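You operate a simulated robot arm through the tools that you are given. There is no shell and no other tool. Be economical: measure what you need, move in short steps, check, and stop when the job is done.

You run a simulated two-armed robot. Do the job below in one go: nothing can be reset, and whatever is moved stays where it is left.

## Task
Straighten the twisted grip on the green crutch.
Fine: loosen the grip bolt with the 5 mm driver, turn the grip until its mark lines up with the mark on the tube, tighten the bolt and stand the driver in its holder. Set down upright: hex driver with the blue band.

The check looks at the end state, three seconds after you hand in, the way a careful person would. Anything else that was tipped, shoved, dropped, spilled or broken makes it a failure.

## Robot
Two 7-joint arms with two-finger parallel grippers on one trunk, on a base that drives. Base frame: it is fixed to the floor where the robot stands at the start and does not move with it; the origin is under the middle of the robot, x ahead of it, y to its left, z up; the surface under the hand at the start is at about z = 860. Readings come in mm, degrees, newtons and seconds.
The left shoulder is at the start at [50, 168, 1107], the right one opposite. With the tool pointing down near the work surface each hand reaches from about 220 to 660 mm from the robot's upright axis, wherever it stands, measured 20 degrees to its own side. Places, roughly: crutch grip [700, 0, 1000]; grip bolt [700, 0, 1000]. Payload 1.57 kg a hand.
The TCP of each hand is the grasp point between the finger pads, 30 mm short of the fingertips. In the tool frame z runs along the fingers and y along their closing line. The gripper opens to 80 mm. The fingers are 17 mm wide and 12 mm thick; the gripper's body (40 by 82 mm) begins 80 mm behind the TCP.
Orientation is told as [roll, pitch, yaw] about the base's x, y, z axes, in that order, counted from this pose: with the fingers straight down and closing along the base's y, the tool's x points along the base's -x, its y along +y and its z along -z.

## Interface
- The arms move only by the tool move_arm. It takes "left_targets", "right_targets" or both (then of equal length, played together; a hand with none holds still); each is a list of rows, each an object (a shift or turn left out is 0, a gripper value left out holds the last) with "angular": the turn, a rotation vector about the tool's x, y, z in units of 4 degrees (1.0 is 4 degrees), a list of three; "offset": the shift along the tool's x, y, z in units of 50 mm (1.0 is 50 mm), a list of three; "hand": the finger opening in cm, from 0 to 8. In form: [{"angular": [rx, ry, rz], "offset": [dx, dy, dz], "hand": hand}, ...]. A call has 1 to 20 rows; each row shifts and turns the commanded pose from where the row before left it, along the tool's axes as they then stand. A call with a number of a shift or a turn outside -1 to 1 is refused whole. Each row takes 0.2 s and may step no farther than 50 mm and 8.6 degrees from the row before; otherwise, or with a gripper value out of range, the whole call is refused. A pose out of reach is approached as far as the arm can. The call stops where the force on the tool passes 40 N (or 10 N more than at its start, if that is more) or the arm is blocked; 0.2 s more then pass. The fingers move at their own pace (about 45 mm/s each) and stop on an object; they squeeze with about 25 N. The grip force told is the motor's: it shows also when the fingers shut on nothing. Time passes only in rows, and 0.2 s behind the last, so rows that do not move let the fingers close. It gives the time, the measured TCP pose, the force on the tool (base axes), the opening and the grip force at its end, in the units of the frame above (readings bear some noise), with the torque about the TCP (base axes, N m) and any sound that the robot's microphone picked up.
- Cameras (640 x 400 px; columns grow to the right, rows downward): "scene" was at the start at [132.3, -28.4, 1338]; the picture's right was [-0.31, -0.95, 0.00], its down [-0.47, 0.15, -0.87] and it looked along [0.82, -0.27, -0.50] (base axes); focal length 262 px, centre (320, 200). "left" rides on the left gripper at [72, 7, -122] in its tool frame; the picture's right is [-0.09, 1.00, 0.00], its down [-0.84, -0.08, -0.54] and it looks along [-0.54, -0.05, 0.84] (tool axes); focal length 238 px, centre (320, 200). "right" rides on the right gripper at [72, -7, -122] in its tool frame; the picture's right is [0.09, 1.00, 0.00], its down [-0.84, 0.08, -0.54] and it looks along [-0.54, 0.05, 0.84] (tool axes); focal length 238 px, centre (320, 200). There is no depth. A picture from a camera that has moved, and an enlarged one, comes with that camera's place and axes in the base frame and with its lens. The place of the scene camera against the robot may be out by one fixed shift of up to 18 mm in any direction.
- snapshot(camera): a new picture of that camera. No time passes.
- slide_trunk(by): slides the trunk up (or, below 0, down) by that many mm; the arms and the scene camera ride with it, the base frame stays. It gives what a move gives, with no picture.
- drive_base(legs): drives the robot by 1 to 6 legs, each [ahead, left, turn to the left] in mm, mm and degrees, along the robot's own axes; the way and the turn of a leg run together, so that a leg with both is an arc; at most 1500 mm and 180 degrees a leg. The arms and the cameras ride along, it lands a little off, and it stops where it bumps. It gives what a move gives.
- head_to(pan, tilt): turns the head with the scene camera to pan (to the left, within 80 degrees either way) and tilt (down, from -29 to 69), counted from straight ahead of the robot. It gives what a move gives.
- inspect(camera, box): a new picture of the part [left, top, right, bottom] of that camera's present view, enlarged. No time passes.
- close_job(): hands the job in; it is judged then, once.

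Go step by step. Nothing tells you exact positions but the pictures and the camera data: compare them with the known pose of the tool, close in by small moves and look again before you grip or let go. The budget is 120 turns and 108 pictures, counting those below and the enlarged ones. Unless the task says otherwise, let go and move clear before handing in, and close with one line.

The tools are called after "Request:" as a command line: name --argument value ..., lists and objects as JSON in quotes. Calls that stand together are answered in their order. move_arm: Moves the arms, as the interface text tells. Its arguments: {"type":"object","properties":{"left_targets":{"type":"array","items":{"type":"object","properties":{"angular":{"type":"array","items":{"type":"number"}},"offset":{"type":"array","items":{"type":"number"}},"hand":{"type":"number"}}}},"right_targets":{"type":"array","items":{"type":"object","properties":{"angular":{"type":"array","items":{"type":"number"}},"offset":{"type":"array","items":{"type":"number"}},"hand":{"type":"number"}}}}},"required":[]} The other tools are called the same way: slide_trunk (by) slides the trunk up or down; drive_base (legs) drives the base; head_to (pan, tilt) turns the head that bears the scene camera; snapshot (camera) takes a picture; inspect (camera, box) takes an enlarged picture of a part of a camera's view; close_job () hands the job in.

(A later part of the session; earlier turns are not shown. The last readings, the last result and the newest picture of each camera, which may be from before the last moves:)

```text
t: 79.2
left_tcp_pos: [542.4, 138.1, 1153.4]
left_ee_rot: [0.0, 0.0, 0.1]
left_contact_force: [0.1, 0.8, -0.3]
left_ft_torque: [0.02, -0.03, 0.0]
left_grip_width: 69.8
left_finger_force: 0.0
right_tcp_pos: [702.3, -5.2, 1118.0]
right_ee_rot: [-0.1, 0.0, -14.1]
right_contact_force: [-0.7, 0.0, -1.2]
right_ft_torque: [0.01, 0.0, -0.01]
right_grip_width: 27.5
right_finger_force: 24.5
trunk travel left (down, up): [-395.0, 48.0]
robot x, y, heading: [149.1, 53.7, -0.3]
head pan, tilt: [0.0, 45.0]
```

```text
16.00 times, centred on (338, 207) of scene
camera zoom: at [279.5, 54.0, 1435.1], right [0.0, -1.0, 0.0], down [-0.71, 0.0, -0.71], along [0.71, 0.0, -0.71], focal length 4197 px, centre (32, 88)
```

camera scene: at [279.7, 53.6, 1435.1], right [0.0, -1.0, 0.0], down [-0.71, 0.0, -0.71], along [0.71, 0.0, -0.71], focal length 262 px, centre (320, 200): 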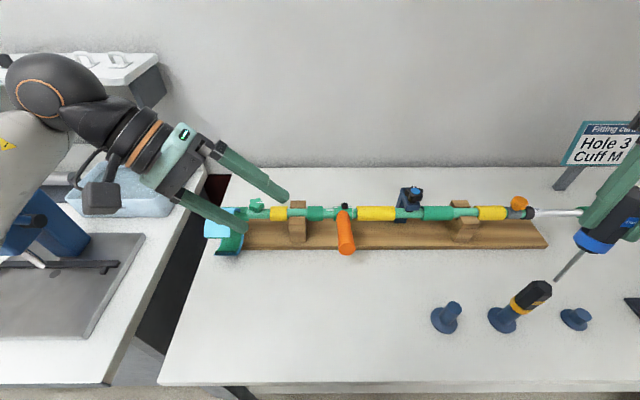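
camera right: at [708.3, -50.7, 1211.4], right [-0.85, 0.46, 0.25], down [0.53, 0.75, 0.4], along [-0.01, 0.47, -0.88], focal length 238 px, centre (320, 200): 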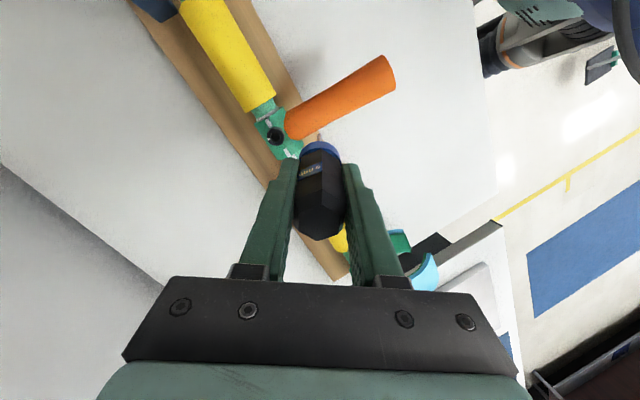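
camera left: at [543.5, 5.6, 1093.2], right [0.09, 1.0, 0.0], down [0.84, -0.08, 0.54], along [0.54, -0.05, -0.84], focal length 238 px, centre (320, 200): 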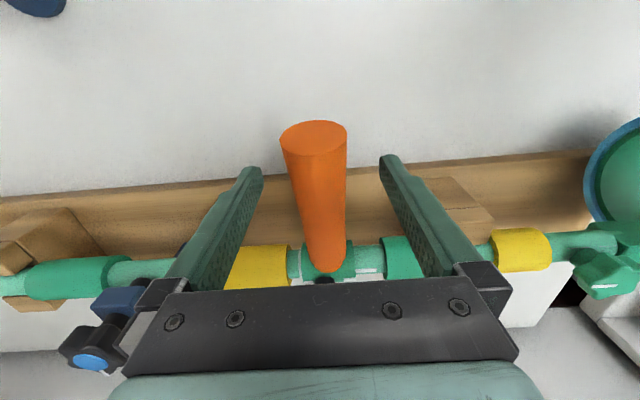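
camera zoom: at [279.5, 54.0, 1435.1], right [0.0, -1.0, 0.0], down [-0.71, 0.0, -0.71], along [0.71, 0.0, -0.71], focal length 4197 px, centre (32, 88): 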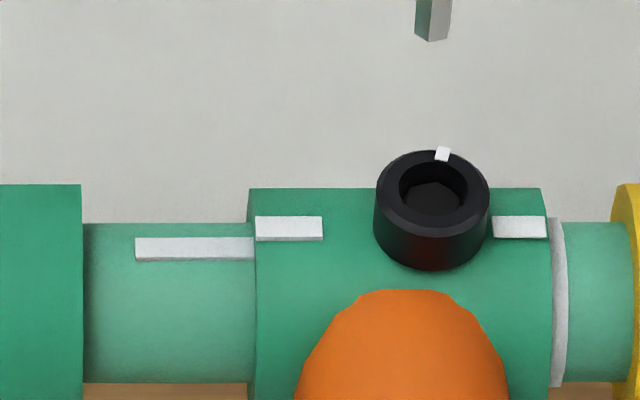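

Marks agree within ~1.5°. The driver tip got slightly tilted in the grip (~2°), so I compensate with a small rotation, shift ~1 mm / −2.6 mm, and descend 18 mm to re-check.

Request:
move_arm --right_targets '[{"angular": [0, 0.45, 0]}, {"offset": [0.02, -0.052, 0]}, {"offset": [0, 0, 0.18]}, {"offset": [0, 0, 0.18]}, {}]'

Request:
inspect --camera "right" --box '[280, 95, 360, 145]'

Request:
inspect --camera "scene" --box '[320, 185, 368, 215]'

```text
t: 80.4
left_tcp_pos: [541.7, 136.7, 1152.9]
left_ee_rot: [0.0, 0.0, 0.1]
left_contact_force: [-0.7, 0.3, -0.4]
left_ft_torque: [0.01, 0.01, 0.0]
left_grip_width: 69.8
left_finger_force: 0.1
right_tcp_pos: [700.7, -6.5, 1100.0]
right_ee_rot: [0.0, 1.9, -14.1]
right_contact_force: [0.6, 0.7, -0.7]
right_ft_torque: [0.0, 0.01, -0.04]
right_grip_width: 27.1
right_finger_force: 24.8
trunk travel left (down, up): [-395.0, 48.0]
robot x, y, heading: [149.3, 58.0, -0.1]
head pan, tilt: [0.0, 45.0]
```

```text
8.00 times, centred on (320, 120) of right
camera zoom: at [633.8, 3.4, 1223.9], right [0.15, 0.99, 0.0], down [0.85, -0.13, 0.52], along [0.51, -0.08, -0.86], focal length 1907 px, centre (320, 840)
```

zoom: 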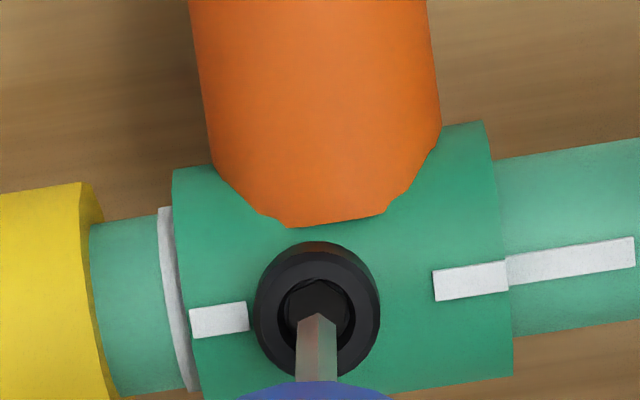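

```text
13.33 times, centred on (344, 200) of scene
camera zoom: at [279.7, 53.7, 1435.1], right [0.0, -1.0, 0.0], down [-0.71, 0.0, -0.71], along [0.71, 0.0, -0.71], focal length 3498 px, centre (0, 200)
```

zoom: 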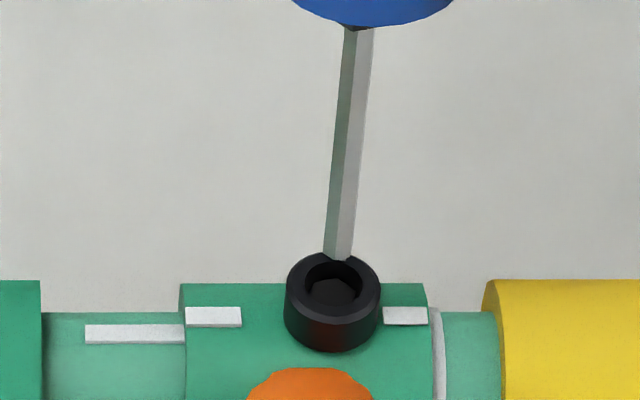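

Both views show the tip on-axis, hex edges matching, ~9 mm above. Inserting until light contact.

Request:
move_arm --right_targets '[{"offset": [0.008, 0, 0.07]}, {"offset": [0, 0, 0.07]}, {"offset": [0, 0, 0.06]}, {"offset": [0, 0, 0.04]}, {}]'

Request:
inspect --camera "right" --box '[280, 95, 360, 145]'

Request:
inspect --camera "scene" --box '[320, 185, 368, 215]'

```text
t: 81.6
left_tcp_pos: [541.8, 138.3, 1153.6]
left_ee_rot: [0.0, -0.1, 0.0]
left_contact_force: [0.1, 1.1, 0.5]
left_ft_torque: [0.02, 0.0, 0.01]
left_grip_width: 70.0
left_finger_force: 0.0
right_tcp_pos: [699.7, -7.1, 1087.0]
right_ee_rot: [0.0, 1.8, -14.1]
right_contact_force: [0.8, 0.3, -0.4]
right_ft_torque: [-0.01, -0.01, -0.02]
right_grip_width: 27.4
right_finger_force: 25.0
trunk travel left (down, up): [-395.0, 48.0]
robot x, y, heading: [148.4, 55.3, -0.2]
head pan, tilt: [0.0, 45.0]
```

```text
8.00 times, centred on (320, 120) of right
camera zoom: at [633.4, 3.4, 1211.9], right [0.15, 0.99, 0.0], down [0.85, -0.13, 0.51], along [0.51, -0.08, -0.86], focal length 1907 px, centre (320, 840)
```

zoom: 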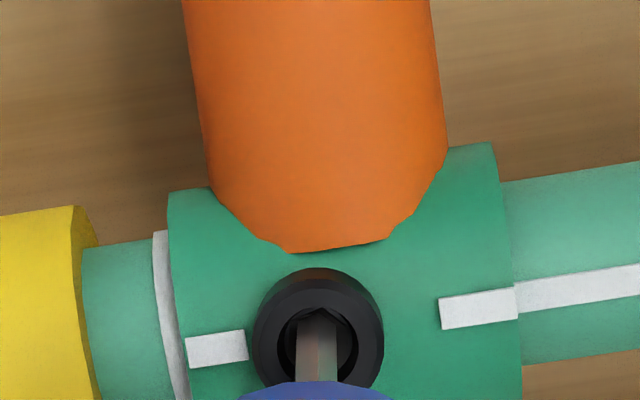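

```text
13.33 times, centred on (344, 200) of scene
camera zoom: at [279.8, 53.7, 1435.0], right [0.0, -1.0, 0.0], down [-0.71, 0.0, -0.71], along [0.71, 0.0, -0.71], focal length 3498 px, centre (0, 200)
```

zoom: 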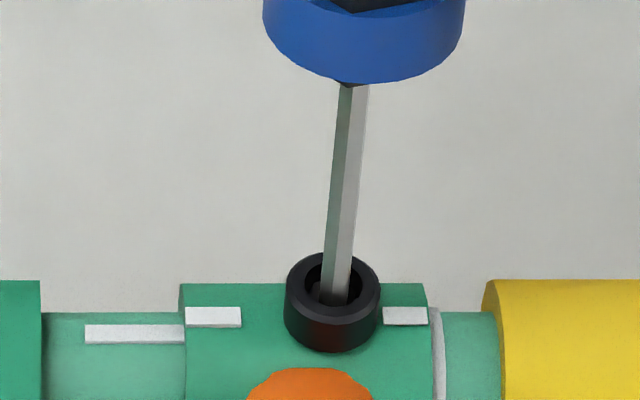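

Request:
move_arm --right_targets '[{"offset": [0, 0, 0.03]}, {"offset": [0, 0, 0.03]}, {}]'

```text
t: 82.4
left_tcp_pos: [543.8, 137.5, 1152.7]
left_ee_rot: [0.0, -0.1, 0.2]
left_contact_force: [0.1, 0.3, -0.3]
left_ft_torque: [-0.01, -0.01, 0.0]
left_grip_width: 70.1
left_finger_force: 0.0
right_tcp_pos: [699.2, -6.2, 1085.7]
right_ee_rot: [0.1, 1.7, -14.1]
right_contact_force: [0.4, -1.4, 7.5]
right_ft_torque: [-0.13, -0.08, 0.0]
right_grip_width: 27.3
right_finger_force: 24.8
trunk travel left (down, up): [-395.0, 48.0]
robot x, y, heading: [150.4, 55.2, -0.2]
head pan, tilt: [0.0, 45.0]
```

Contact at 7.5 N. Pressing slightly and turning clockwise.

Request:
move_arm --right_targets '[{"offset": [0, 0, 0.03]}, {"angular": [0, 0, 0.75]}, {"angular": [0, 0, 0.75]}, {"angular": [0, 0, 0.75]}, {"angular": [0, 0, 0.75]}, {"angular": [0, 0, 0.75]}, {}]'

Request:
inspect --camera "right" --box '[280, 95, 360, 145]'

Request:
inspect --camera "scene" --box '[320, 185, 368, 215]'

```text
t: 84.0
left_tcp_pos: [541.3, 138.6, 1154.4]
left_ee_rot: [0.0, 0.0, 0.1]
left_contact_force: [0.3, -0.5, -0.1]
left_ft_torque: [0.0, 0.02, 0.02]
left_grip_width: 69.9
left_finger_force: 0.1
right_tcp_pos: [698.9, -5.3, 1084.0]
right_ee_rot: [-0.3, 1.6, -28.9]
right_contact_force: [1.6, 4.3, 21.1]
right_ft_torque: [0.54, -0.23, 0.03]
right_grip_width: 27.2
right_finger_force: 25.4
trunk travel left (down, up): [-395.0, 48.0]
robot x, y, heading: [149.1, 53.2, -0.0]
head pan, tilt: [0.0, 45.0]
```

```text
8.00 times, centred on (320, 120) of right
camera zoom: at [636.6, 22.6, 1209.8], right [0.4, 0.92, 0.0], down [0.78, -0.34, 0.52], along [0.47, -0.21, -0.86], focal length 1907 px, centre (320, 840)
```

zoom: 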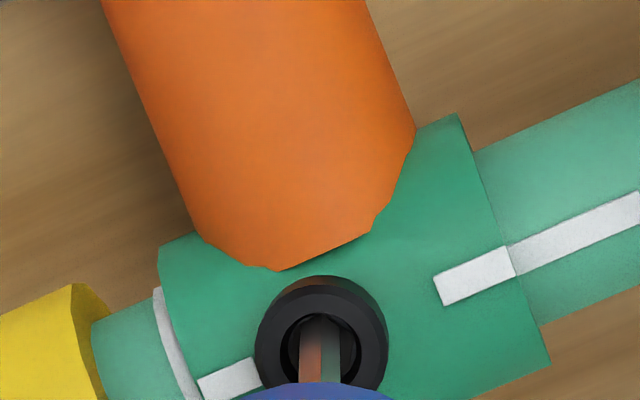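

```text
13.33 times, centred on (344, 200) of scene
camera zoom: at [277.7, 54.5, 1435.3], right [0.0, -1.0, 0.0], down [-0.71, 0.0, -0.71], along [0.71, 0.0, -0.71], focal length 3498 px, centre (0, 200)
```

zoom: 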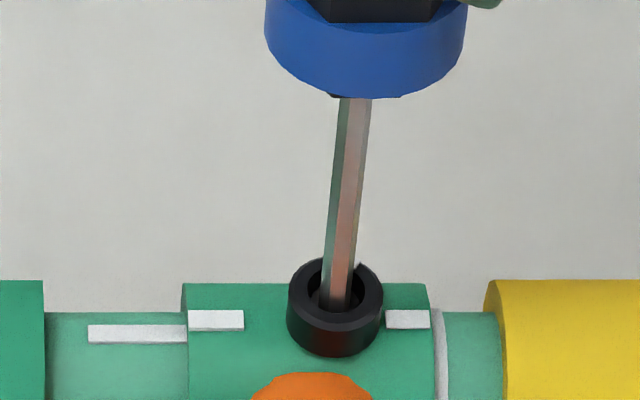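

Looks to be turning with the key. Continuing clockwise.

Request:
move_arm --right_targets '[{"angular": [0, 0, 0.75]}, {"angular": [0, 0, 0.75]}, {"angular": [0, 0, 0.75]}, {"angular": [0, 0, 0.75]}, {"angular": [0, 0, 0.75]}, {"angular": [0, 0, 0.75]}, {"angular": [0, 0, 0.75]}, {"angular": [0, 0, 0.75]}, {"angular": [0, 0, 0.75]}, {}]'

Request:
inspect --camera "scene" --box '[320, 185, 368, 215]'

```text
t: 86.2
left_tcp_pos: [541.0, 137.9, 1154.2]
left_ee_rot: [-0.2, -0.1, 0.1]
left_contact_force: [0.2, 0.2, -0.3]
left_ft_torque: [-0.02, -0.02, -0.01]
left_grip_width: 69.8
left_finger_force: 0.0
right_tcp_pos: [699.1, -5.5, 1084.8]
right_ee_rot: [-1.0, 1.3, -56.1]
right_contact_force: [0.5, 9.2, 18.2]
right_ft_torque: [1.01, -0.21, 0.05]
right_grip_width: 27.5
right_finger_force: 24.8
trunk travel left (down, up): [-395.0, 48.0]
robot x, y, heading: [151.7, 56.9, -0.2]
head pan, tilt: [0.0, 45.0]
```

```text
13.33 times, centred on (344, 200) of scene
camera zoom: at [277.9, 55.0, 1435.3], right [0.0, -1.0, 0.0], down [-0.71, 0.0, -0.71], along [0.71, 0.0, -0.71], focal length 3498 px, centre (0, 200)
```

zoom: 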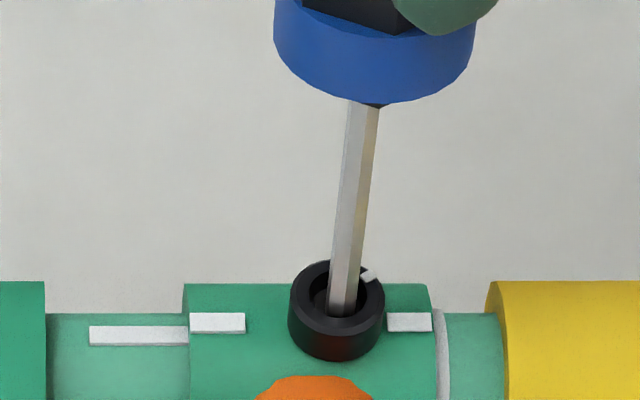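

The bolt tick is coming back round. I relieve the side load by 1 mm and continue, watching for tightening torque.

Request:
move_arm --right_targets '[{"offset": [0.016, 0.011, 0]}, {"angular": [0, 0, 0.75]}, {"angular": [0, 0, 0.75]}, {"angular": [0, 0, 0.75]}, {"angular": [0, 0, 0.75]}, {"angular": [0, 0, 0.75]}, {"angular": [0, 0, 0.75]}, {}]'

Request:
inspect --camera "scene" --box '[320, 185, 368, 215]'

```text
t: 88.0
left_tcp_pos: [539.9, 139.4, 1153.8]
left_ee_rot: [0.0, -0.1, 0.0]
left_contact_force: [0.0, -0.5, 0.1]
left_ft_torque: [0.04, 0.04, 0.03]
left_grip_width: 69.7
left_finger_force: 0.1
right_tcp_pos: [699.3, -5.8, 1084.0]
right_ee_rot: [-1.5, 0.9, -74.1]
right_contact_force: [0.0, 4.8, 16.9]
right_ft_torque: [0.42, -0.03, 0.07]
right_grip_width: 27.6
right_finger_force: 25.5
trunk travel left (down, up): [-395.0, 48.0]
robot x, y, heading: [154.4, 57.6, -0.3]
head pan, tilt: [0.0, 45.0]
```

```text
13.33 times, centred on (344, 200) of scene
camera zoom: at [277.9, 54.4, 1435.3], right [0.0, -1.0, 0.0], down [-0.71, 0.0, -0.71], along [0.71, 0.0, -0.71], focal length 3498 px, centre (0, 200)
```

zoom: 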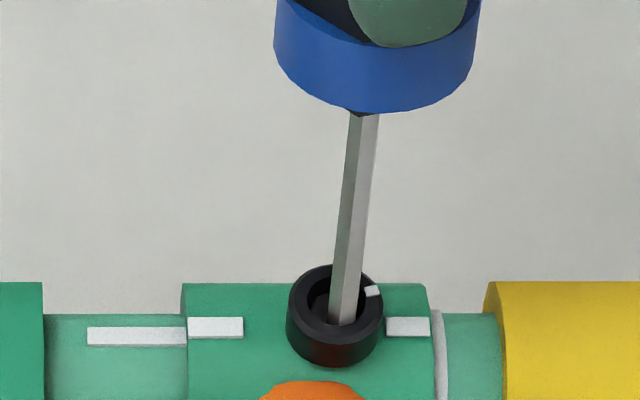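

Tick is ~15° short of its original tight position. Continuing in small steps.

Request:
move_arm --right_targets '[{"angular": [0, 0, 0.75]}, {"angular": [0, 0, 0.75]}, {"angular": [0, 0, 0.75]}, {"angular": [0, 0, 0.75]}, {"angular": [0, 0, 0.75]}, {}]'

Request:
inspect --camera "scene" --box '[320, 185, 368, 215]'

```text
t: 89.4
left_tcp_pos: [541.8, 138.7, 1153.1]
left_ee_rot: [0.0, -0.1, 0.1]
left_contact_force: [0.6, -0.7, 0.0]
left_ft_torque: [0.03, -0.04, 0.01]
left_grip_width: 69.8
left_finger_force: 0.0
right_tcp_pos: [698.7, -4.8, 1084.3]
right_ee_rot: [-1.6, 0.5, -89.2]
right_contact_force: [-0.1, 4.7, 14.6]
right_ft_torque: [0.51, -0.03, 0.1]
right_grip_width: 27.3
right_finger_force: 25.4
trunk travel left (down, up): [-395.0, 48.0]
robot x, y, heading: [151.0, 56.5, -0.5]
head pan, tilt: [0.0, 45.0]
```

```text
13.33 times, centred on (344, 200) of scene
camera zoom: at [278.2, 54.5, 1435.2], right [0.0, -1.0, 0.0], down [-0.71, 0.0, -0.71], along [0.71, 0.0, -0.71], focal length 3498 px, centre (0, 200)
```

zoom: 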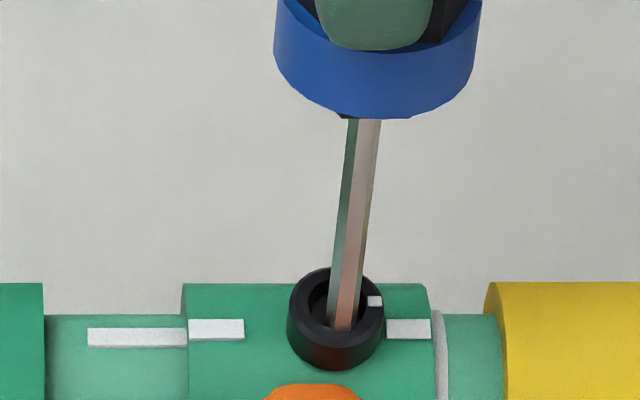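

The tick is back at its tight position, but the collar crept ~8–10° past the mark during tightening (the push dragged it). I'll loosen by 60°, lift the driver, realign, and this time hold the grip with the left hand while tightening.

Request:
move_arm --right_targets '[{"offset": [0.01, 0, -0.01]}, {"angular": [0, 0, -0.75]}, {"angular": [0, 0, -0.75]}, {"angular": [0, 0, -0.75]}, {"angular": [0, 0, -0.75]}, {"angular": [0, 0, -0.75]}, {"angular": [0, 0, -0.75]}, {"angular": [0, 0, -0.75]}, {"angular": [0, 0, -0.75]}, {"angular": [0, 0, -0.75]}, {"angular": [0, 0, -0.75]}, {"angular": [0, 0, -0.75]}, {"angular": [0, 0, -0.75]}, {"angular": [0, 0, -0.75]}, {"angular": [0, 0, -0.75]}, {"angular": [0, 0, -0.75]}, {"angular": [0, 0, -0.75]}, {"angular": [0, 0, -0.75]}, {"angular": [0, 0, -0.75]}, {}]'

```text
t: 93.6
left_tcp_pos: [540.7, 136.9, 1152.9]
left_ee_rot: [0.0, -0.1, 0.0]
left_contact_force: [-0.4, 0.9, 0.2]
left_ft_torque: [0.02, -0.01, -0.04]
left_grip_width: 69.9
left_finger_force: 0.1
right_tcp_pos: [699.4, -6.2, 1085.2]
right_ee_rot: [-0.6, 1.6, -35.0]
right_contact_force: [-2.4, -8.0, 10.5]
right_ft_torque: [-0.94, 0.33, 0.0]
right_grip_width: 27.7
right_finger_force: 25.1
trunk travel left (down, up): [-395.0, 48.0]
robot x, y, heading: [154.5, 55.4, -0.1]
head pan, tilt: [0.0, 45.0]
```

Request:
move_arm --right_targets '[{"offset": [-0.008, -0.0115, 0], "angular": [0, 0, -0.75]}, {"angular": [0, 0, -0.75]}, {"offset": [0, 0, -0.2]}, {"offset": [0, 0, -0.4]}, {"offset": [0, 0, -0.4]}, {"offset": [0, 0, -0.4]}, {"offset": [0, 0, -0.4]}, {}]'

Request:
snapshot --camera "scene"

Request:
inspect --camera "scene" --box '[320, 190, 368, 220]'

```text
t: 95.4
left_tcp_pos: [543.0, 137.5, 1152.9]
left_ee_rot: [0.0, 0.0, 0.1]
left_contact_force: [0.3, -1.2, 0.6]
left_ft_torque: [-0.04, 0.0, 0.01]
left_grip_width: 69.9
left_finger_force: 0.0
right_tcp_pos: [704.2, -5.9, 1174.2]
right_ee_rot: [-0.4, 1.8, -29.2]
right_contact_force: [-0.8, -0.7, -0.8]
right_ft_torque: [-0.03, 0.02, -0.02]
right_grip_width: 27.4
right_finger_force: 24.9
trunk travel left (down, up): [-395.0, 48.0]
robot x, y, heading: [154.4, 54.6, -0.3]
head pan, tilt: [0.0, 45.0]
```

```text
34 pictures are left
camera scene: at [279.9, 53.6, 1435.0], right [0.0, -1.0, 0.0], down [-0.71, 0.0, -0.71], along [0.71, 0.0, -0.71], focal length 262 px, centre (320, 200)
```

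scene: 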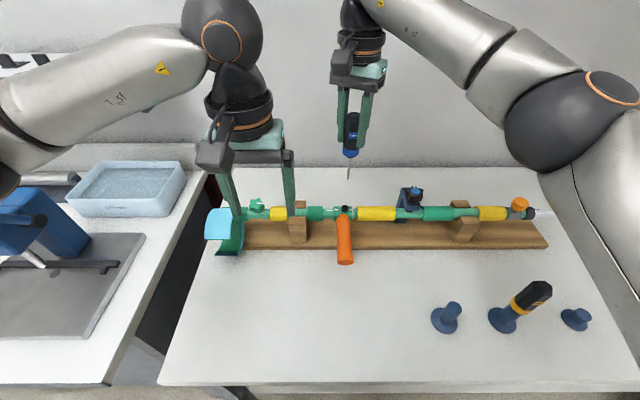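

```text
13.33 times, centred on (344, 205) of scene
camera zoom: at [279.9, 53.6, 1435.0], right [0.0, -1.0, 0.0], down [-0.71, 0.0, -0.71], along [0.71, 0.0, -0.71], focal length 3498 px, centre (0, 133)
```

zoom: 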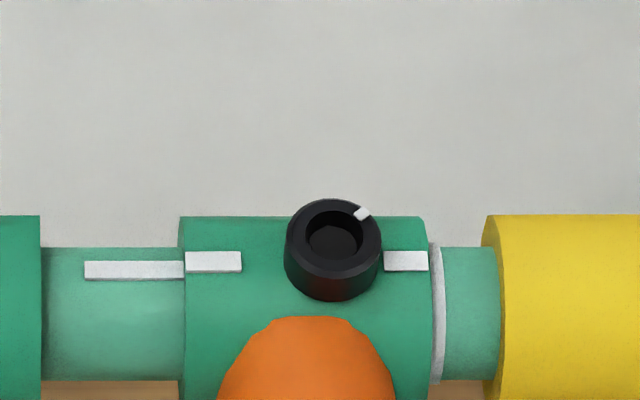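

Over-rotation measures ≈8°. I pitch the left hand 44° so it can grasp the grip from the front (leaving room for the right arm above), and move in front of the grip.

Request:
move_arm --left_targets '[{"angular": [0, -1, 0], "hand": 8}, {"angular": [0, -1, 0]}, {"angular": [0, -1, 0]}, {"angular": [0, -1, 0]}, {"angular": [0, -1, 0]}, {"angular": [0, -1, 0]}, {"angular": [0, -1, 0]}, {"angular": [0, -1, 0]}, {"angular": [0, -1, 0]}, {"angular": [0, -1, 0]}, {"angular": [0, -1, 0]}, {"offset": [0.416, -0.564, 0.355]}, {"offset": [0.416, -0.564, 0.355]}, {"offset": [0.416, -0.564, 0.355]}, {"offset": [0.416, -0.564, 0.355]}, {"offset": [0.416, -0.564, 0.355]}, {}]'

Request:
snapshot --camera "left"

```text
t: 99.0
left_tcp_pos: [528.3, -4.2, 1015.9]
left_ee_rot: [-0.1, -44.1, 0.1]
left_contact_force: [-0.2, 0.7, -0.6]
left_ft_torque: [0.0, 0.02, 0.03]
left_grip_width: 79.9
left_finger_force: 0.1
right_tcp_pos: [704.1, -5.7, 1174.4]
right_ee_rot: [-0.5, 1.7, -29.1]
right_contact_force: [-0.2, -0.1, -0.4]
right_ft_torque: [-0.01, 0.01, -0.01]
right_grip_width: 27.1
right_finger_force: 25.2
trunk travel left (down, up): [-395.0, 48.0]
robot x, y, heading: [151.7, 50.3, -0.3]
head pan, tilt: [0.0, 45.0]
```

```text
32 pictures are left
camera left: at [391.9, 2.7, 1053.7], right [0.06, 1.0, 0.06], down [0.22, -0.08, 0.97], along [0.97, -0.05, -0.23], focal length 238 px, centre (320, 200)
```

left: 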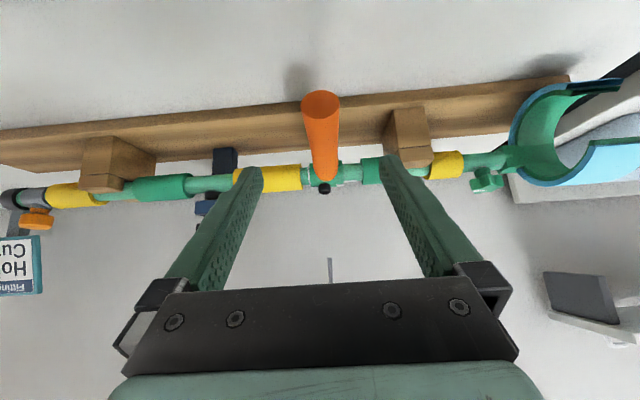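

Grip is centred between the fingers. Advancing along the fingers and closing.

Request:
move_arm --left_targets '[{"offset": [0, 0, 0.605]}, {"offset": [0, 0, 0.605]}, {"offset": [0, 0.02, 0.605]}, {"offset": [0, 0.02, 0.605]}, {"hand": 2.5}, {"hand": 2.5}, {"hand": 2.5}, {"hand": 2.5}, {"hand": 2.5}, {"hand": 2.5}, {}]'

Request:
snapshot --camera "scene"

```text
t: 101.4
left_tcp_pos: [613.5, -2.3, 928.0]
left_ee_rot: [0.0, -44.0, 0.0]
left_contact_force: [1.0, 0.0, -0.4]
left_ft_torque: [0.0, 0.12, -0.05]
left_grip_width: 31.7
left_finger_force: 25.0
right_tcp_pos: [704.6, -7.1, 1173.0]
right_ee_rot: [-0.5, 1.8, -29.0]
right_contact_force: [-0.1, 0.3, -0.6]
right_ft_torque: [0.0, -0.03, -0.02]
right_grip_width: 27.3
right_finger_force: 24.9
trunk travel left (down, up): [-395.0, 48.0]
robot x, y, heading: [152.1, 55.4, -0.4]
head pan, tilt: [0.0, 45.0]
```

```text
31 pictures are left
camera scene: at [280.1, 53.6, 1435.0], right [0.0, -1.0, 0.0], down [-0.71, 0.0, -0.71], along [0.71, 0.0, -0.71], focal length 262 px, centre (320, 200)
```

scene: 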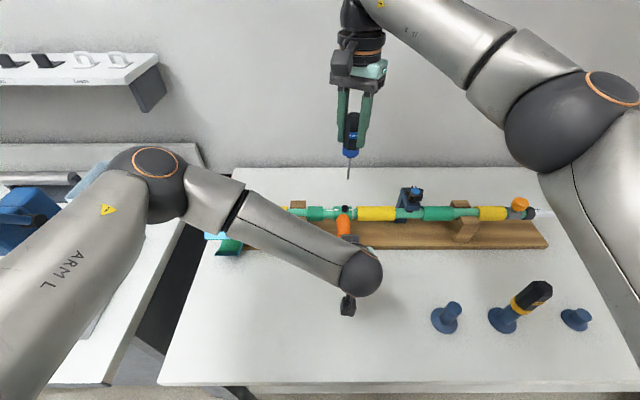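

Arms are well apart and the marks are visible. Turning the grip back up 8°.

Request:
move_arm --left_targets '[{"offset": [-0.0352, 0, -0.052], "angular": [0, 0.5, 0]}, {"offset": [-0.0352, 0, -0.052], "angular": [0, 0.5, 0]}, {"offset": [-0.0352, 0, -0.052], "angular": [0, 0.5, 0]}, {"offset": [-0.0352, 0, -0.052], "angular": [0, 0.5, 0]}, {}]'

Request:
inspect --camera "scene" --box '[320, 195, 360, 220]'

```text
t: 102.6
left_tcp_pos: [612.8, -4.2, 942.1]
left_ee_rot: [0.1, -36.2, 0.0]
left_contact_force: [2.5, -2.5, 0.0]
left_ft_torque: [0.05, -0.13, -0.01]
left_grip_width: 31.5
left_finger_force: 24.3
right_tcp_pos: [703.4, -6.6, 1172.9]
right_ee_rot: [-0.4, 1.8, -29.0]
right_contact_force: [0.1, -0.7, -0.7]
right_ft_torque: [0.0, -0.01, -0.01]
right_grip_width: 27.2
right_finger_force: 24.5
trunk travel left (down, up): [-395.0, 48.0]
robot x, y, heading: [154.3, 53.3, -0.4]
head pan, tilt: [0.0, 45.0]
```

```text
16.00 times, centred on (340, 208) of scene
camera zoom: at [280.0, 53.3, 1435.0], right [0.0, -1.0, 0.0], down [-0.71, 0.0, -0.71], along [0.71, 0.0, -0.71], focal length 4197 px, centre (0, 80)
```

zoom: 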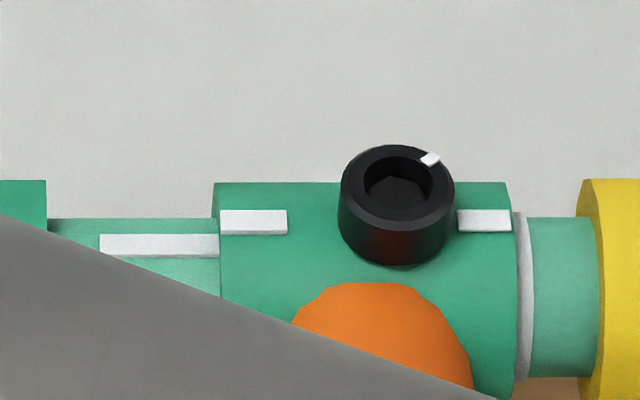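

Marks aligned within ~1°, left hand holding. Now lowering the driver to just above the bolt.

Request:
move_arm --right_targets '[{"offset": [0, 0, 0.5]}, {"offset": [0, 0, 0.5]}, {"offset": [0, 0, 0.42]}, {}]'

Request:
inspect --camera "right" --box '[280, 95, 360, 145]'

Request:
inspect --camera "scene" --box '[320, 185, 368, 215]'

```text
t: 103.6
left_tcp_pos: [612.4, -2.4, 941.0]
left_ee_rot: [-0.1, -36.1, 0.0]
left_contact_force: [2.5, -4.5, 2.2]
left_ft_torque: [0.0, -0.24, -0.09]
left_grip_width: 31.5
left_finger_force: 25.1
right_tcp_pos: [701.4, -6.0, 1102.1]
right_ee_rot: [-0.3, 1.8, -29.2]
right_contact_force: [0.6, 0.1, -0.5]
right_ft_torque: [0.02, 0.0, 0.01]
right_grip_width: 27.3
right_finger_force: 24.8
trunk travel left (down, up): [-395.0, 48.0]
robot x, y, heading: [153.2, 52.1, -0.2]
head pan, tilt: [0.0, 45.0]
```

```text
8.00 times, centred on (320, 120) of right
camera zoom: at [639.1, 22.0, 1226.3], right [0.4, 0.92, 0.0], down [0.79, -0.34, 0.52], along [0.47, -0.21, -0.86], focal length 1907 px, centre (320, 840)
```

zoom: 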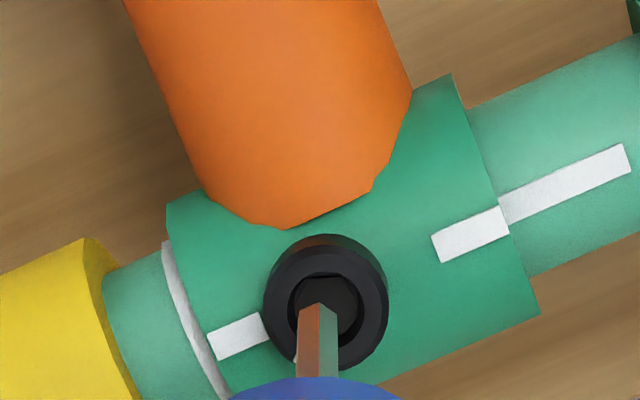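

```text
13.33 times, centred on (344, 200) of scene
camera zoom: at [279.9, 53.2, 1435.1], right [0.0, -1.0, 0.0], down [-0.71, 0.0, -0.71], along [0.71, 0.0, -0.71], focal length 3498 px, centre (0, 200)
```

zoom: 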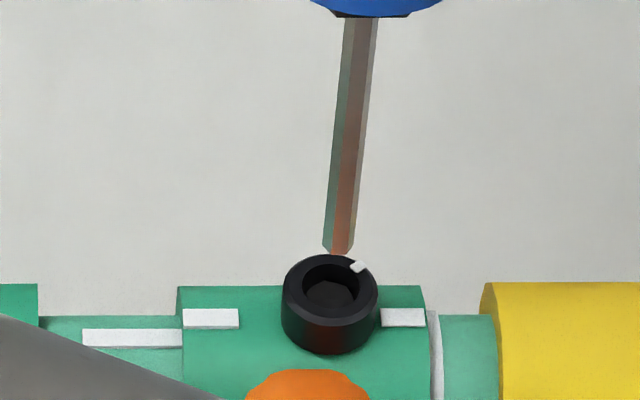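

Very close; about 1 mm off in tool y. I check the socket's hex orientation with a tighter view.

Request:
inspect --camera "right" --box '[308, 122, 332, 137]'

```text
16.00 times, centred on (320, 130) of right
camera zoom: at [639.1, 22.0, 1226.3], right [0.4, 0.92, 0.0], down [0.79, -0.34, 0.52], along [0.47, -0.21, -0.86], focal length 3814 px, centre (320, 1328)
```

zoom: 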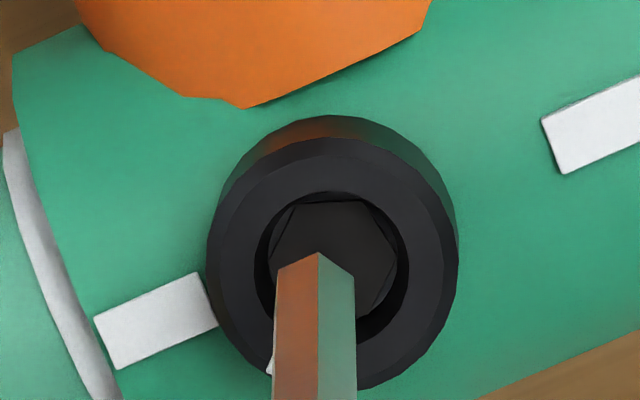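

The socket hex is ~25–30° off from the key now (bolt tick at ~42° CCW; earlier match implies hand yaw ≈ +7°). I rotate the hand to +7° above the bolt and re-check.

Request:
move_arm --right_targets '[{"offset": [0, 0, -0.1]}, {"angular": [0, 0, -0.9]}, {"angular": [0, 0, -0.9]}, {"angular": [0, 0, -0.9]}, {"angular": [0, 0, -0.9]}, {"angular": [0, 0, -0.9]}, {"angular": [0, 0, -0.9]}, {"angular": [0, 0, -0.9]}, {"angular": [0, 0, -0.9]}, {"angular": [0, 0, -0.9]}, {"angular": [0, 0, -0.9]}, {}]'

Request:
inspect --camera "right" --box '[300, 115, 340, 140]'

Request:
inspect --camera "scene" --box '[320, 185, 368, 215]'

```text
t: 106.2
left_tcp_pos: [612.6, -3.0, 940.8]
left_ee_rot: [0.0, -36.0, 0.0]
left_contact_force: [3.2, -3.6, 1.8]
left_ft_torque: [-0.01, -0.29, -0.04]
left_grip_width: 31.6
left_finger_force: 25.1
right_tcp_pos: [700.2, -6.7, 1107.0]
right_ee_rot: [0.5, 1.7, 7.0]
right_contact_force: [-0.1, 0.5, -0.5]
right_ft_torque: [-0.01, -0.02, 0.01]
right_grip_width: 27.4
right_finger_force: 25.2
trunk travel left (down, up): [-395.0, 48.0]
robot x, y, heading: [154.3, 50.6, -0.4]
head pan, tilt: [0.0, 45.0]
```

```text
16.00 times, centred on (320, 128) of right
camera zoom: at [634.9, -22.7, 1231.8], right [-0.21, 0.98, 0.02], down [0.84, 0.17, 0.52], along [0.5, 0.12, -0.86], focal length 3814 px, centre (320, 1360)
```

zoom: 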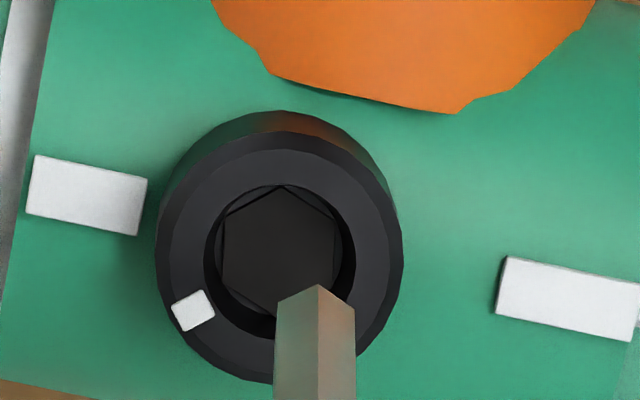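

```text
13.33 times, centred on (344, 200) of scene
camera zoom: at [279.9, 53.2, 1435.0], right [0.0, -1.0, 0.0], down [-0.71, 0.0, -0.71], along [0.71, 0.0, -0.71], focal length 3498 px, centre (0, 200)
```

zoom: 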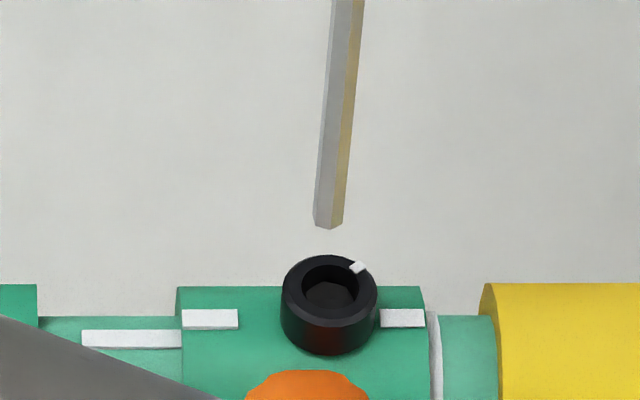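

The hexes now match. I shift ~1.9 mm in tool y, descend 9 mm and verify.

Request:
move_arm --right_targets '[{"offset": [-0.008, -0.038, 0]}, {"offset": [0, 0, 0.18]}, {}]'

Request:
inspect --camera "right" --box '[300, 115, 340, 140]'

Request:
inspect --camera "scene" --box '[320, 185, 368, 215]'

```text
t: 107.0
left_tcp_pos: [612.6, -2.5, 940.0]
left_ee_rot: [-0.1, -36.1, 0.0]
left_contact_force: [3.1, -4.2, 2.4]
left_ft_torque: [0.0, -0.22, -0.02]
left_grip_width: 31.7
left_finger_force: 24.9
right_tcp_pos: [701.2, -7.0, 1099.6]
right_ee_rot: [0.6, 1.7, 7.1]
right_contact_force: [0.0, -0.1, -0.8]
right_ft_torque: [-0.01, 0.0, 0.01]
right_grip_width: 27.4
right_finger_force: 25.0
trunk travel left (down, up): [-395.0, 48.0]
robot x, y, heading: [152.7, 57.8, -0.2]
head pan, tilt: [0.0, 45.0]
```

```text
16.00 times, centred on (320, 128) of right
camera zoom: at [634.9, -24.4, 1223.0], right [-0.21, 0.98, 0.01], down [0.84, 0.17, 0.52], along [0.5, 0.12, -0.86], focal length 3814 px, centre (320, 1360)
```

zoom: 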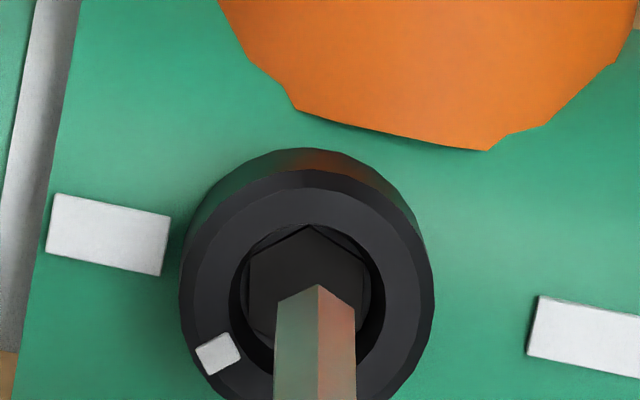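

```text
13.33 times, centred on (344, 200) of scene
camera zoom: at [279.9, 53.2, 1435.0], right [0.0, -1.0, 0.0], down [-0.71, 0.0, -0.71], along [0.71, 0.0, -0.71], focal length 3498 px, centre (0, 200)
```

zoom: 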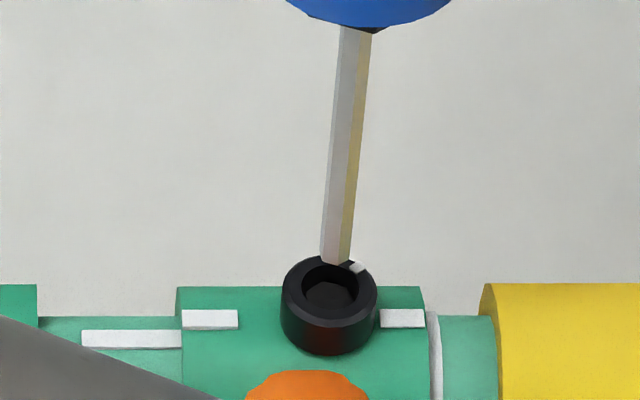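

Centred in both views. Inserting down to contact.

Request:
move_arm --right_targets '[{"offset": [0, 0, 0.08]}, {"offset": [0, 0, 0.08]}, {"offset": [0, 0, 0.06]}, {"offset": [0, 0, 0.04]}, {"offset": [0, 0, 0.03]}, {}]'

```text
t: 108.4
left_tcp_pos: [612.7, -1.6, 941.7]
left_ee_rot: [0.1, -36.0, 0.0]
left_contact_force: [6.2, -4.9, -0.2]
left_ft_torque: [-0.02, 0.19, -0.09]
left_grip_width: 31.7
left_finger_force: 24.9
right_tcp_pos: [701.1, -8.0, 1084.6]
right_ee_rot: [0.6, 1.6, 7.0]
right_contact_force: [-0.6, -0.5, 9.8]
right_ft_torque: [-0.08, 0.0, 0.02]
right_grip_width: 27.3
right_finger_force: 24.7
trunk travel left (down, up): [-395.0, 48.0]
robot x, y, heading: [152.6, 54.7, -0.1]
head pan, tilt: [0.0, 45.0]
```

Contact ~10 N. Pressing a bit more and tightening clockwise with the left hand holding the grip.

Request:
move_arm --right_targets '[{"offset": [0, 0, 0.04]}, {"angular": [0, 0, 0.75]}, {"angular": [0, 0, 0.75]}, {"angular": [0, 0, 0.75]}, {"angular": [0, 0, 0.75]}, {"angular": [0, 0, 0.75]}, {"angular": [0, 0, 0.75]}, {"angular": [0, 0, 0.75]}, {"angular": [0, 0, 0.75]}, {}]'

Request:
inspect --camera "scene" --box '[320, 185, 368, 215]'

```text
t: 110.6
left_tcp_pos: [611.3, -2.3, 942.0]
left_ee_rot: [0.1, -36.0, 0.0]
left_contact_force: [11.5, -7.5, 0.1]
left_ft_torque: [-0.02, 0.26, 0.03]
left_grip_width: 31.8
left_finger_force: 25.3
right_tcp_pos: [700.3, -7.4, 1083.7]
right_ee_rot: [0.1, 1.6, -17.0]
right_contact_force: [0.5, 5.4, 23.8]
right_ft_torque: [0.58, -0.13, 0.11]
right_grip_width: 27.0
right_finger_force: 25.6
trunk travel left (down, up): [-395.0, 48.0]
robot x, y, heading: [150.2, 55.1, -0.1]
head pan, tilt: [0.0, 45.0]
```

```text
13.33 times, centred on (344, 200) of scene
camera zoom: at [278.9, 53.6, 1435.2], right [0.0, -1.0, 0.0], down [-0.71, 0.0, -0.71], along [0.71, 0.0, -0.71], focal length 3498 px, centre (0, 200)
```

zoom: 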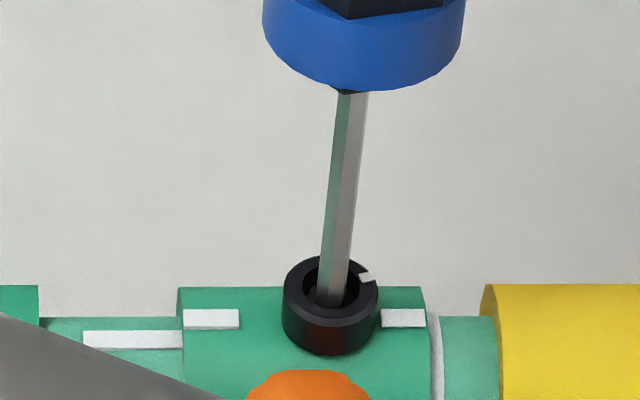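

The bolt is turning and the marks hold. Continuing.

Request:
move_arm --right_targets '[{"offset": [0.0035, 0.0115, 0]}, {"angular": [0, 0, 0.75]}, {"angular": [0, 0, 0.75]}, {"angular": [0, 0, 0.75]}, {"angular": [0, 0, 0.75]}, {"angular": [0, 0, 0.75]}, {"angular": [0, 0, 0.75]}, {"angular": [0, 0, 0.75]}, {}]'

Request:
inspect --camera "scene" --box '[320, 185, 368, 215]'

```text
t: 112.6
left_tcp_pos: [610.6, -2.1, 941.7]
left_ee_rot: [0.0, -36.1, 0.1]
left_contact_force: [8.8, -8.8, 1.4]
left_ft_torque: [-0.06, -0.25, -0.04]
left_grip_width: 31.8
left_finger_force: 24.6
right_tcp_pos: [699.8, -6.8, 1084.6]
right_ee_rot: [-0.5, 1.7, -38.1]
right_contact_force: [2.5, 7.0, 21.4]
right_ft_torque: [0.9, -0.32, 0.21]
right_grip_width: 27.3
right_finger_force: 24.8
trunk travel left (down, up): [-395.0, 48.0]
robot x, y, heading: [153.1, 54.9, -0.2]
head pan, tilt: [0.0, 45.0]
```

```text
13.33 times, centred on (344, 200) of scene
camera zoom: at [278.8, 53.8, 1435.2], right [0.0, -1.0, 0.0], down [-0.71, 0.0, -0.71], along [0.71, 0.0, -0.71], focal length 3498 px, centre (0, 200)
```

zoom: 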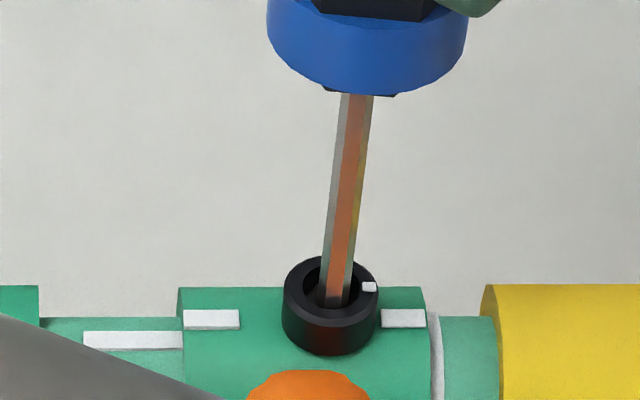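

The tick is back at its original tight position and torque is rising. A few more degrees to be firm.

Request:
move_arm --right_targets '[{"angular": [0, 0, 0.75]}, {"angular": [0, 0, 0.75]}, {"angular": [0, 0, 0.75]}, {}]'

Request:
inspect --camera "scene" --box '[320, 185, 368, 215]'

```text
t: 113.6
left_tcp_pos: [612.5, -2.3, 942.4]
left_ee_rot: [0.0, -36.1, -0.1]
left_contact_force: [8.9, -10.6, 1.3]
left_ft_torque: [-0.09, -0.19, -0.02]
left_grip_width: 31.5
left_finger_force: 25.1
right_tcp_pos: [699.9, -6.2, 1083.7]
right_ee_rot: [-0.7, 1.5, -47.1]
right_contact_force: [1.5, 8.6, 20.5]
right_ft_torque: [0.96, -0.26, 0.15]
right_grip_width: 27.3
right_finger_force: 25.3
trunk travel left (down, up): [-395.0, 48.0]
robot x, y, heading: [152.6, 51.3, -0.3]
head pan, tilt: [0.0, 45.0]
```

```text
13.33 times, centred on (344, 200) of scene
camera zoom: at [278.7, 53.7, 1435.2], right [0.0, -1.0, 0.0], down [-0.71, 0.0, -0.71], along [0.71, 0.0, -0.71], focal length 3498 px, centre (0, 200)
```

zoom: 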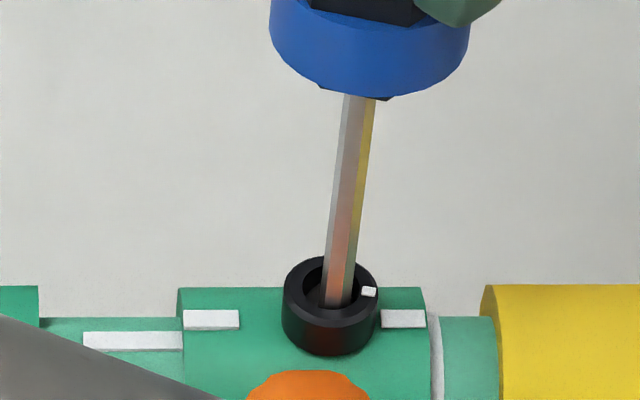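

It still turns; I keep tightening and see when it resists.

Request:
move_arm --right_targets '[{"offset": [0.005, 0.01, 0]}, {"angular": [0, 0, 0.75]}, {"angular": [0, 0, 0.75]}, {"angular": [0, 0, 0.75]}, {"angular": [0, 0, 0.75]}, {"angular": [0, 0, 0.75]}, {}]'

Request:
inspect --camera "scene" --box '[320, 185, 368, 215]'

```text
t: 115.2
left_tcp_pos: [611.6, -1.2, 942.4]
left_ee_rot: [-0.1, -36.1, -0.1]
left_contact_force: [6.3, -10.0, 1.6]
left_ft_torque: [-0.03, -0.39, -0.06]
left_grip_width: 31.6
left_finger_force: 24.7
right_tcp_pos: [701.0, -6.3, 1083.5]
right_ee_rot: [-1.2, 1.1, -62.0]
right_contact_force: [5.5, 5.7, 18.3]
right_ft_torque: [0.77, -0.54, 0.72]
right_grip_width: 28.1
right_finger_force: 25.1
trunk travel left (down, up): [-395.0, 48.0]
robot x, y, heading: [152.9, 57.2, -0.0]
head pan, tilt: [0.0, 45.0]
```

```text
13.33 times, centred on (344, 200) of scene
camera zoom: at [278.8, 53.6, 1435.2], right [0.0, -1.0, 0.0], down [-0.71, 0.0, -0.71], along [0.71, 0.0, -0.71], focal length 3498 px, centre (0, 200)
```

zoom: 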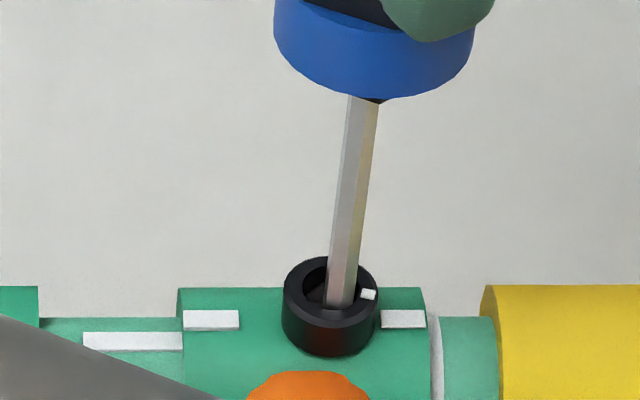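

Torque jumped to 0.72 N·m and the bolt stopped: it's tight. One more small nudge, then relax the twist and lift the driver out.

Request:
move_arm --right_targets '[{"angular": [0, 0, 0.6]}, {}]'

```text
t: 115.8
left_tcp_pos: [611.6, -2.8, 941.8]
left_ee_rot: [-0.1, -36.1, 0.1]
left_contact_force: [4.1, -8.9, 3.1]
left_ft_torque: [-0.04, -0.48, -0.09]
left_grip_width: 31.8
left_finger_force: 25.4
right_tcp_pos: [700.4, -6.8, 1082.8]
right_ee_rot: [-1.2, 1.3, -64.6]
right_contact_force: [4.8, 6.9, 16.2]
right_ft_torque: [0.7, -0.6, 0.68]
right_grip_width: 28.7
right_finger_force: 25.2
trunk travel left (down, up): [-395.0, 48.0]
robot x, y, heading: [152.6, 56.3, -0.3]
head pan, tilt: [0.0, 45.0]
```

Request:
move_arm --right_targets '[{"angular": [0, 0, -0.75]}, {"angular": [0, 0, -0.75]}, {"offset": [0, 0, -0.1]}, {"offset": [0, 0, -0.3]}, {"offset": [0, 0, -0.6]}, {"offset": [0, 0, -0.8]}, {"offset": [0, 0, -0.8]}, {}]'

Request:
inspect --camera "scene" --box '[310, 140, 390, 220]'

```text
t: 117.6
left_tcp_pos: [611.2, -2.1, 941.1]
left_ee_rot: [0.0, -36.0, 0.1]
left_contact_force: [-1.1, -3.0, 4.0]
left_ft_torque: [-0.06, -0.48, -0.14]
left_grip_width: 31.4
left_finger_force: 25.3
right_tcp_pos: [703.4, -7.5, 1211.3]
right_ee_rot: [-1.3, 1.2, -58.3]
right_contact_force: [-0.2, 0.2, -0.9]
right_ft_torque: [0.03, -0.01, -0.02]
right_grip_width: 28.2
right_finger_force: 25.2
trunk travel left (down, up): [-395.0, 48.0]
robot x, y, heading: [151.5, 53.9, -0.2]
head pan, tilt: [0.0, 45.0]
```

```text
5.00 times, centred on (350, 180) of scene
camera zoom: at [279.1, 53.3, 1435.1], right [0.0, -1.0, 0.0], down [-0.71, 0.0, -0.71], along [0.71, 0.0, -0.71], focal length 1312 px, centre (170, 300)
```

zoom: 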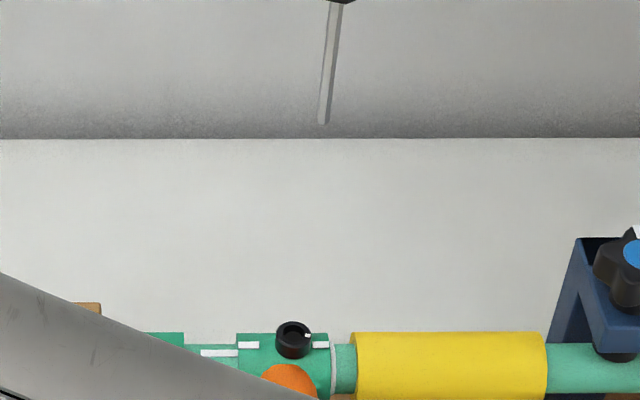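

Driver is out. Quick tightness test: press the grip down 3 mm with the left hand and read force.

Request:
move_arm --left_targets '[{"offset": [0.035, 0, 0.049]}, {}]'

```text
t: 118.2
left_tcp_pos: [611.7, -2.1, 939.9]
left_ee_rot: [-0.1, -36.3, 0.1]
left_contact_force: [-3.5, -1.9, 10.4]
left_ft_torque: [-0.03, -0.78, -0.05]
left_grip_width: 31.9
left_finger_force: 25.1
right_tcp_pos: [703.0, -7.0, 1213.0]
right_ee_rot: [-1.3, 1.3, -58.5]
right_contact_force: [0.4, -0.5, -0.6]
right_ft_torque: [0.0, -0.02, -0.02]
right_grip_width: 28.6
right_finger_force: 24.7
trunk travel left (down, up): [-395.0, 48.0]
robot x, y, heading: [150.9, 55.2, -0.4]
head pan, tilt: [0.0, 45.0]
```

The grip resists (10 N, no free turning), so it's tight. I undo the press, release and back the left hand off.

Request:
move_arm --left_targets '[{"offset": [-0.035, 0, -0.049]}, {"hand": 7}, {"hand": 7}, {"hand": 7}, {"hand": 7}, {}, {"offset": [0, 0, -0.8]}, {"offset": [0, 0, -0.8]}, {"offset": [0, 0, -0.9]}, {"offset": [-0.3, 0.6, -0.5]}, {"offset": [-0.3, 0.8, -0.3]}, {"offset": [-0.3, 0.8, -0.3]}, {}]'

Request:
inspect --camera "scene" --box '[320, 195, 360, 220]'

Request:
inspect --camera "right" --box '[260, 60, 420, 180]'

```text
t: 121.0
left_tcp_pos: [541.9, 108.0, 1113.5]
left_ee_rot: [0.0, -36.2, 0.0]
left_contact_force: [-0.5, 0.3, -0.2]
left_ft_torque: [-0.03, -0.01, 0.02]
left_grip_width: 69.7
left_finger_force: 0.0
right_tcp_pos: [703.5, -6.6, 1211.2]
right_ee_rot: [-1.3, 1.4, -58.6]
right_contact_force: [-0.5, -0.7, -1.4]
right_ft_torque: [0.05, 0.01, 0.0]
right_grip_width: 28.2
right_finger_force: 25.4
trunk travel left (down, up): [-395.0, 48.0]
robot x, y, heading: [152.1, 54.5, -0.2]
head pan, tilt: [0.0, 45.0]
```

```text
16.00 times, centred on (340, 208) of scene
camera zoom: at [279.9, 52.9, 1435.0], right [0.0, -1.0, 0.0], down [-0.71, 0.0, -0.71], along [0.71, 0.0, -0.71], focal length 4197 px, centre (0, 80)
```

zoom: 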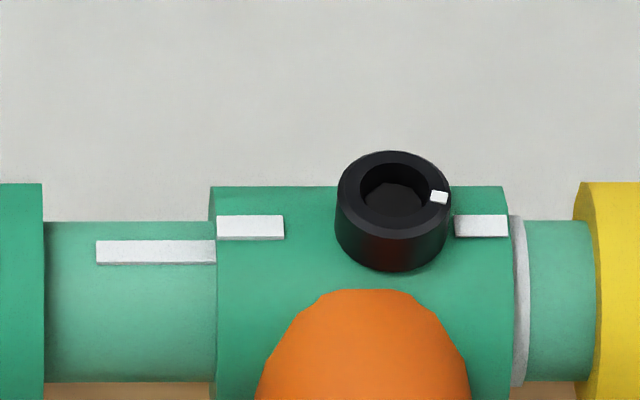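

```text
3.33 times, centred on (340, 120) of right
camera zoom: at [665.7, 48.3, 1336.0], right [0.8, 0.6, -0.02], down [0.52, -0.68, 0.52], along [0.3, -0.43, -0.85], focal length 794 px, centre (253, 467)
```

zoom: 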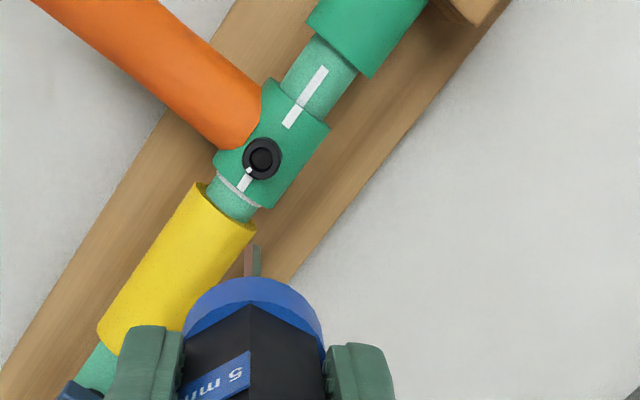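

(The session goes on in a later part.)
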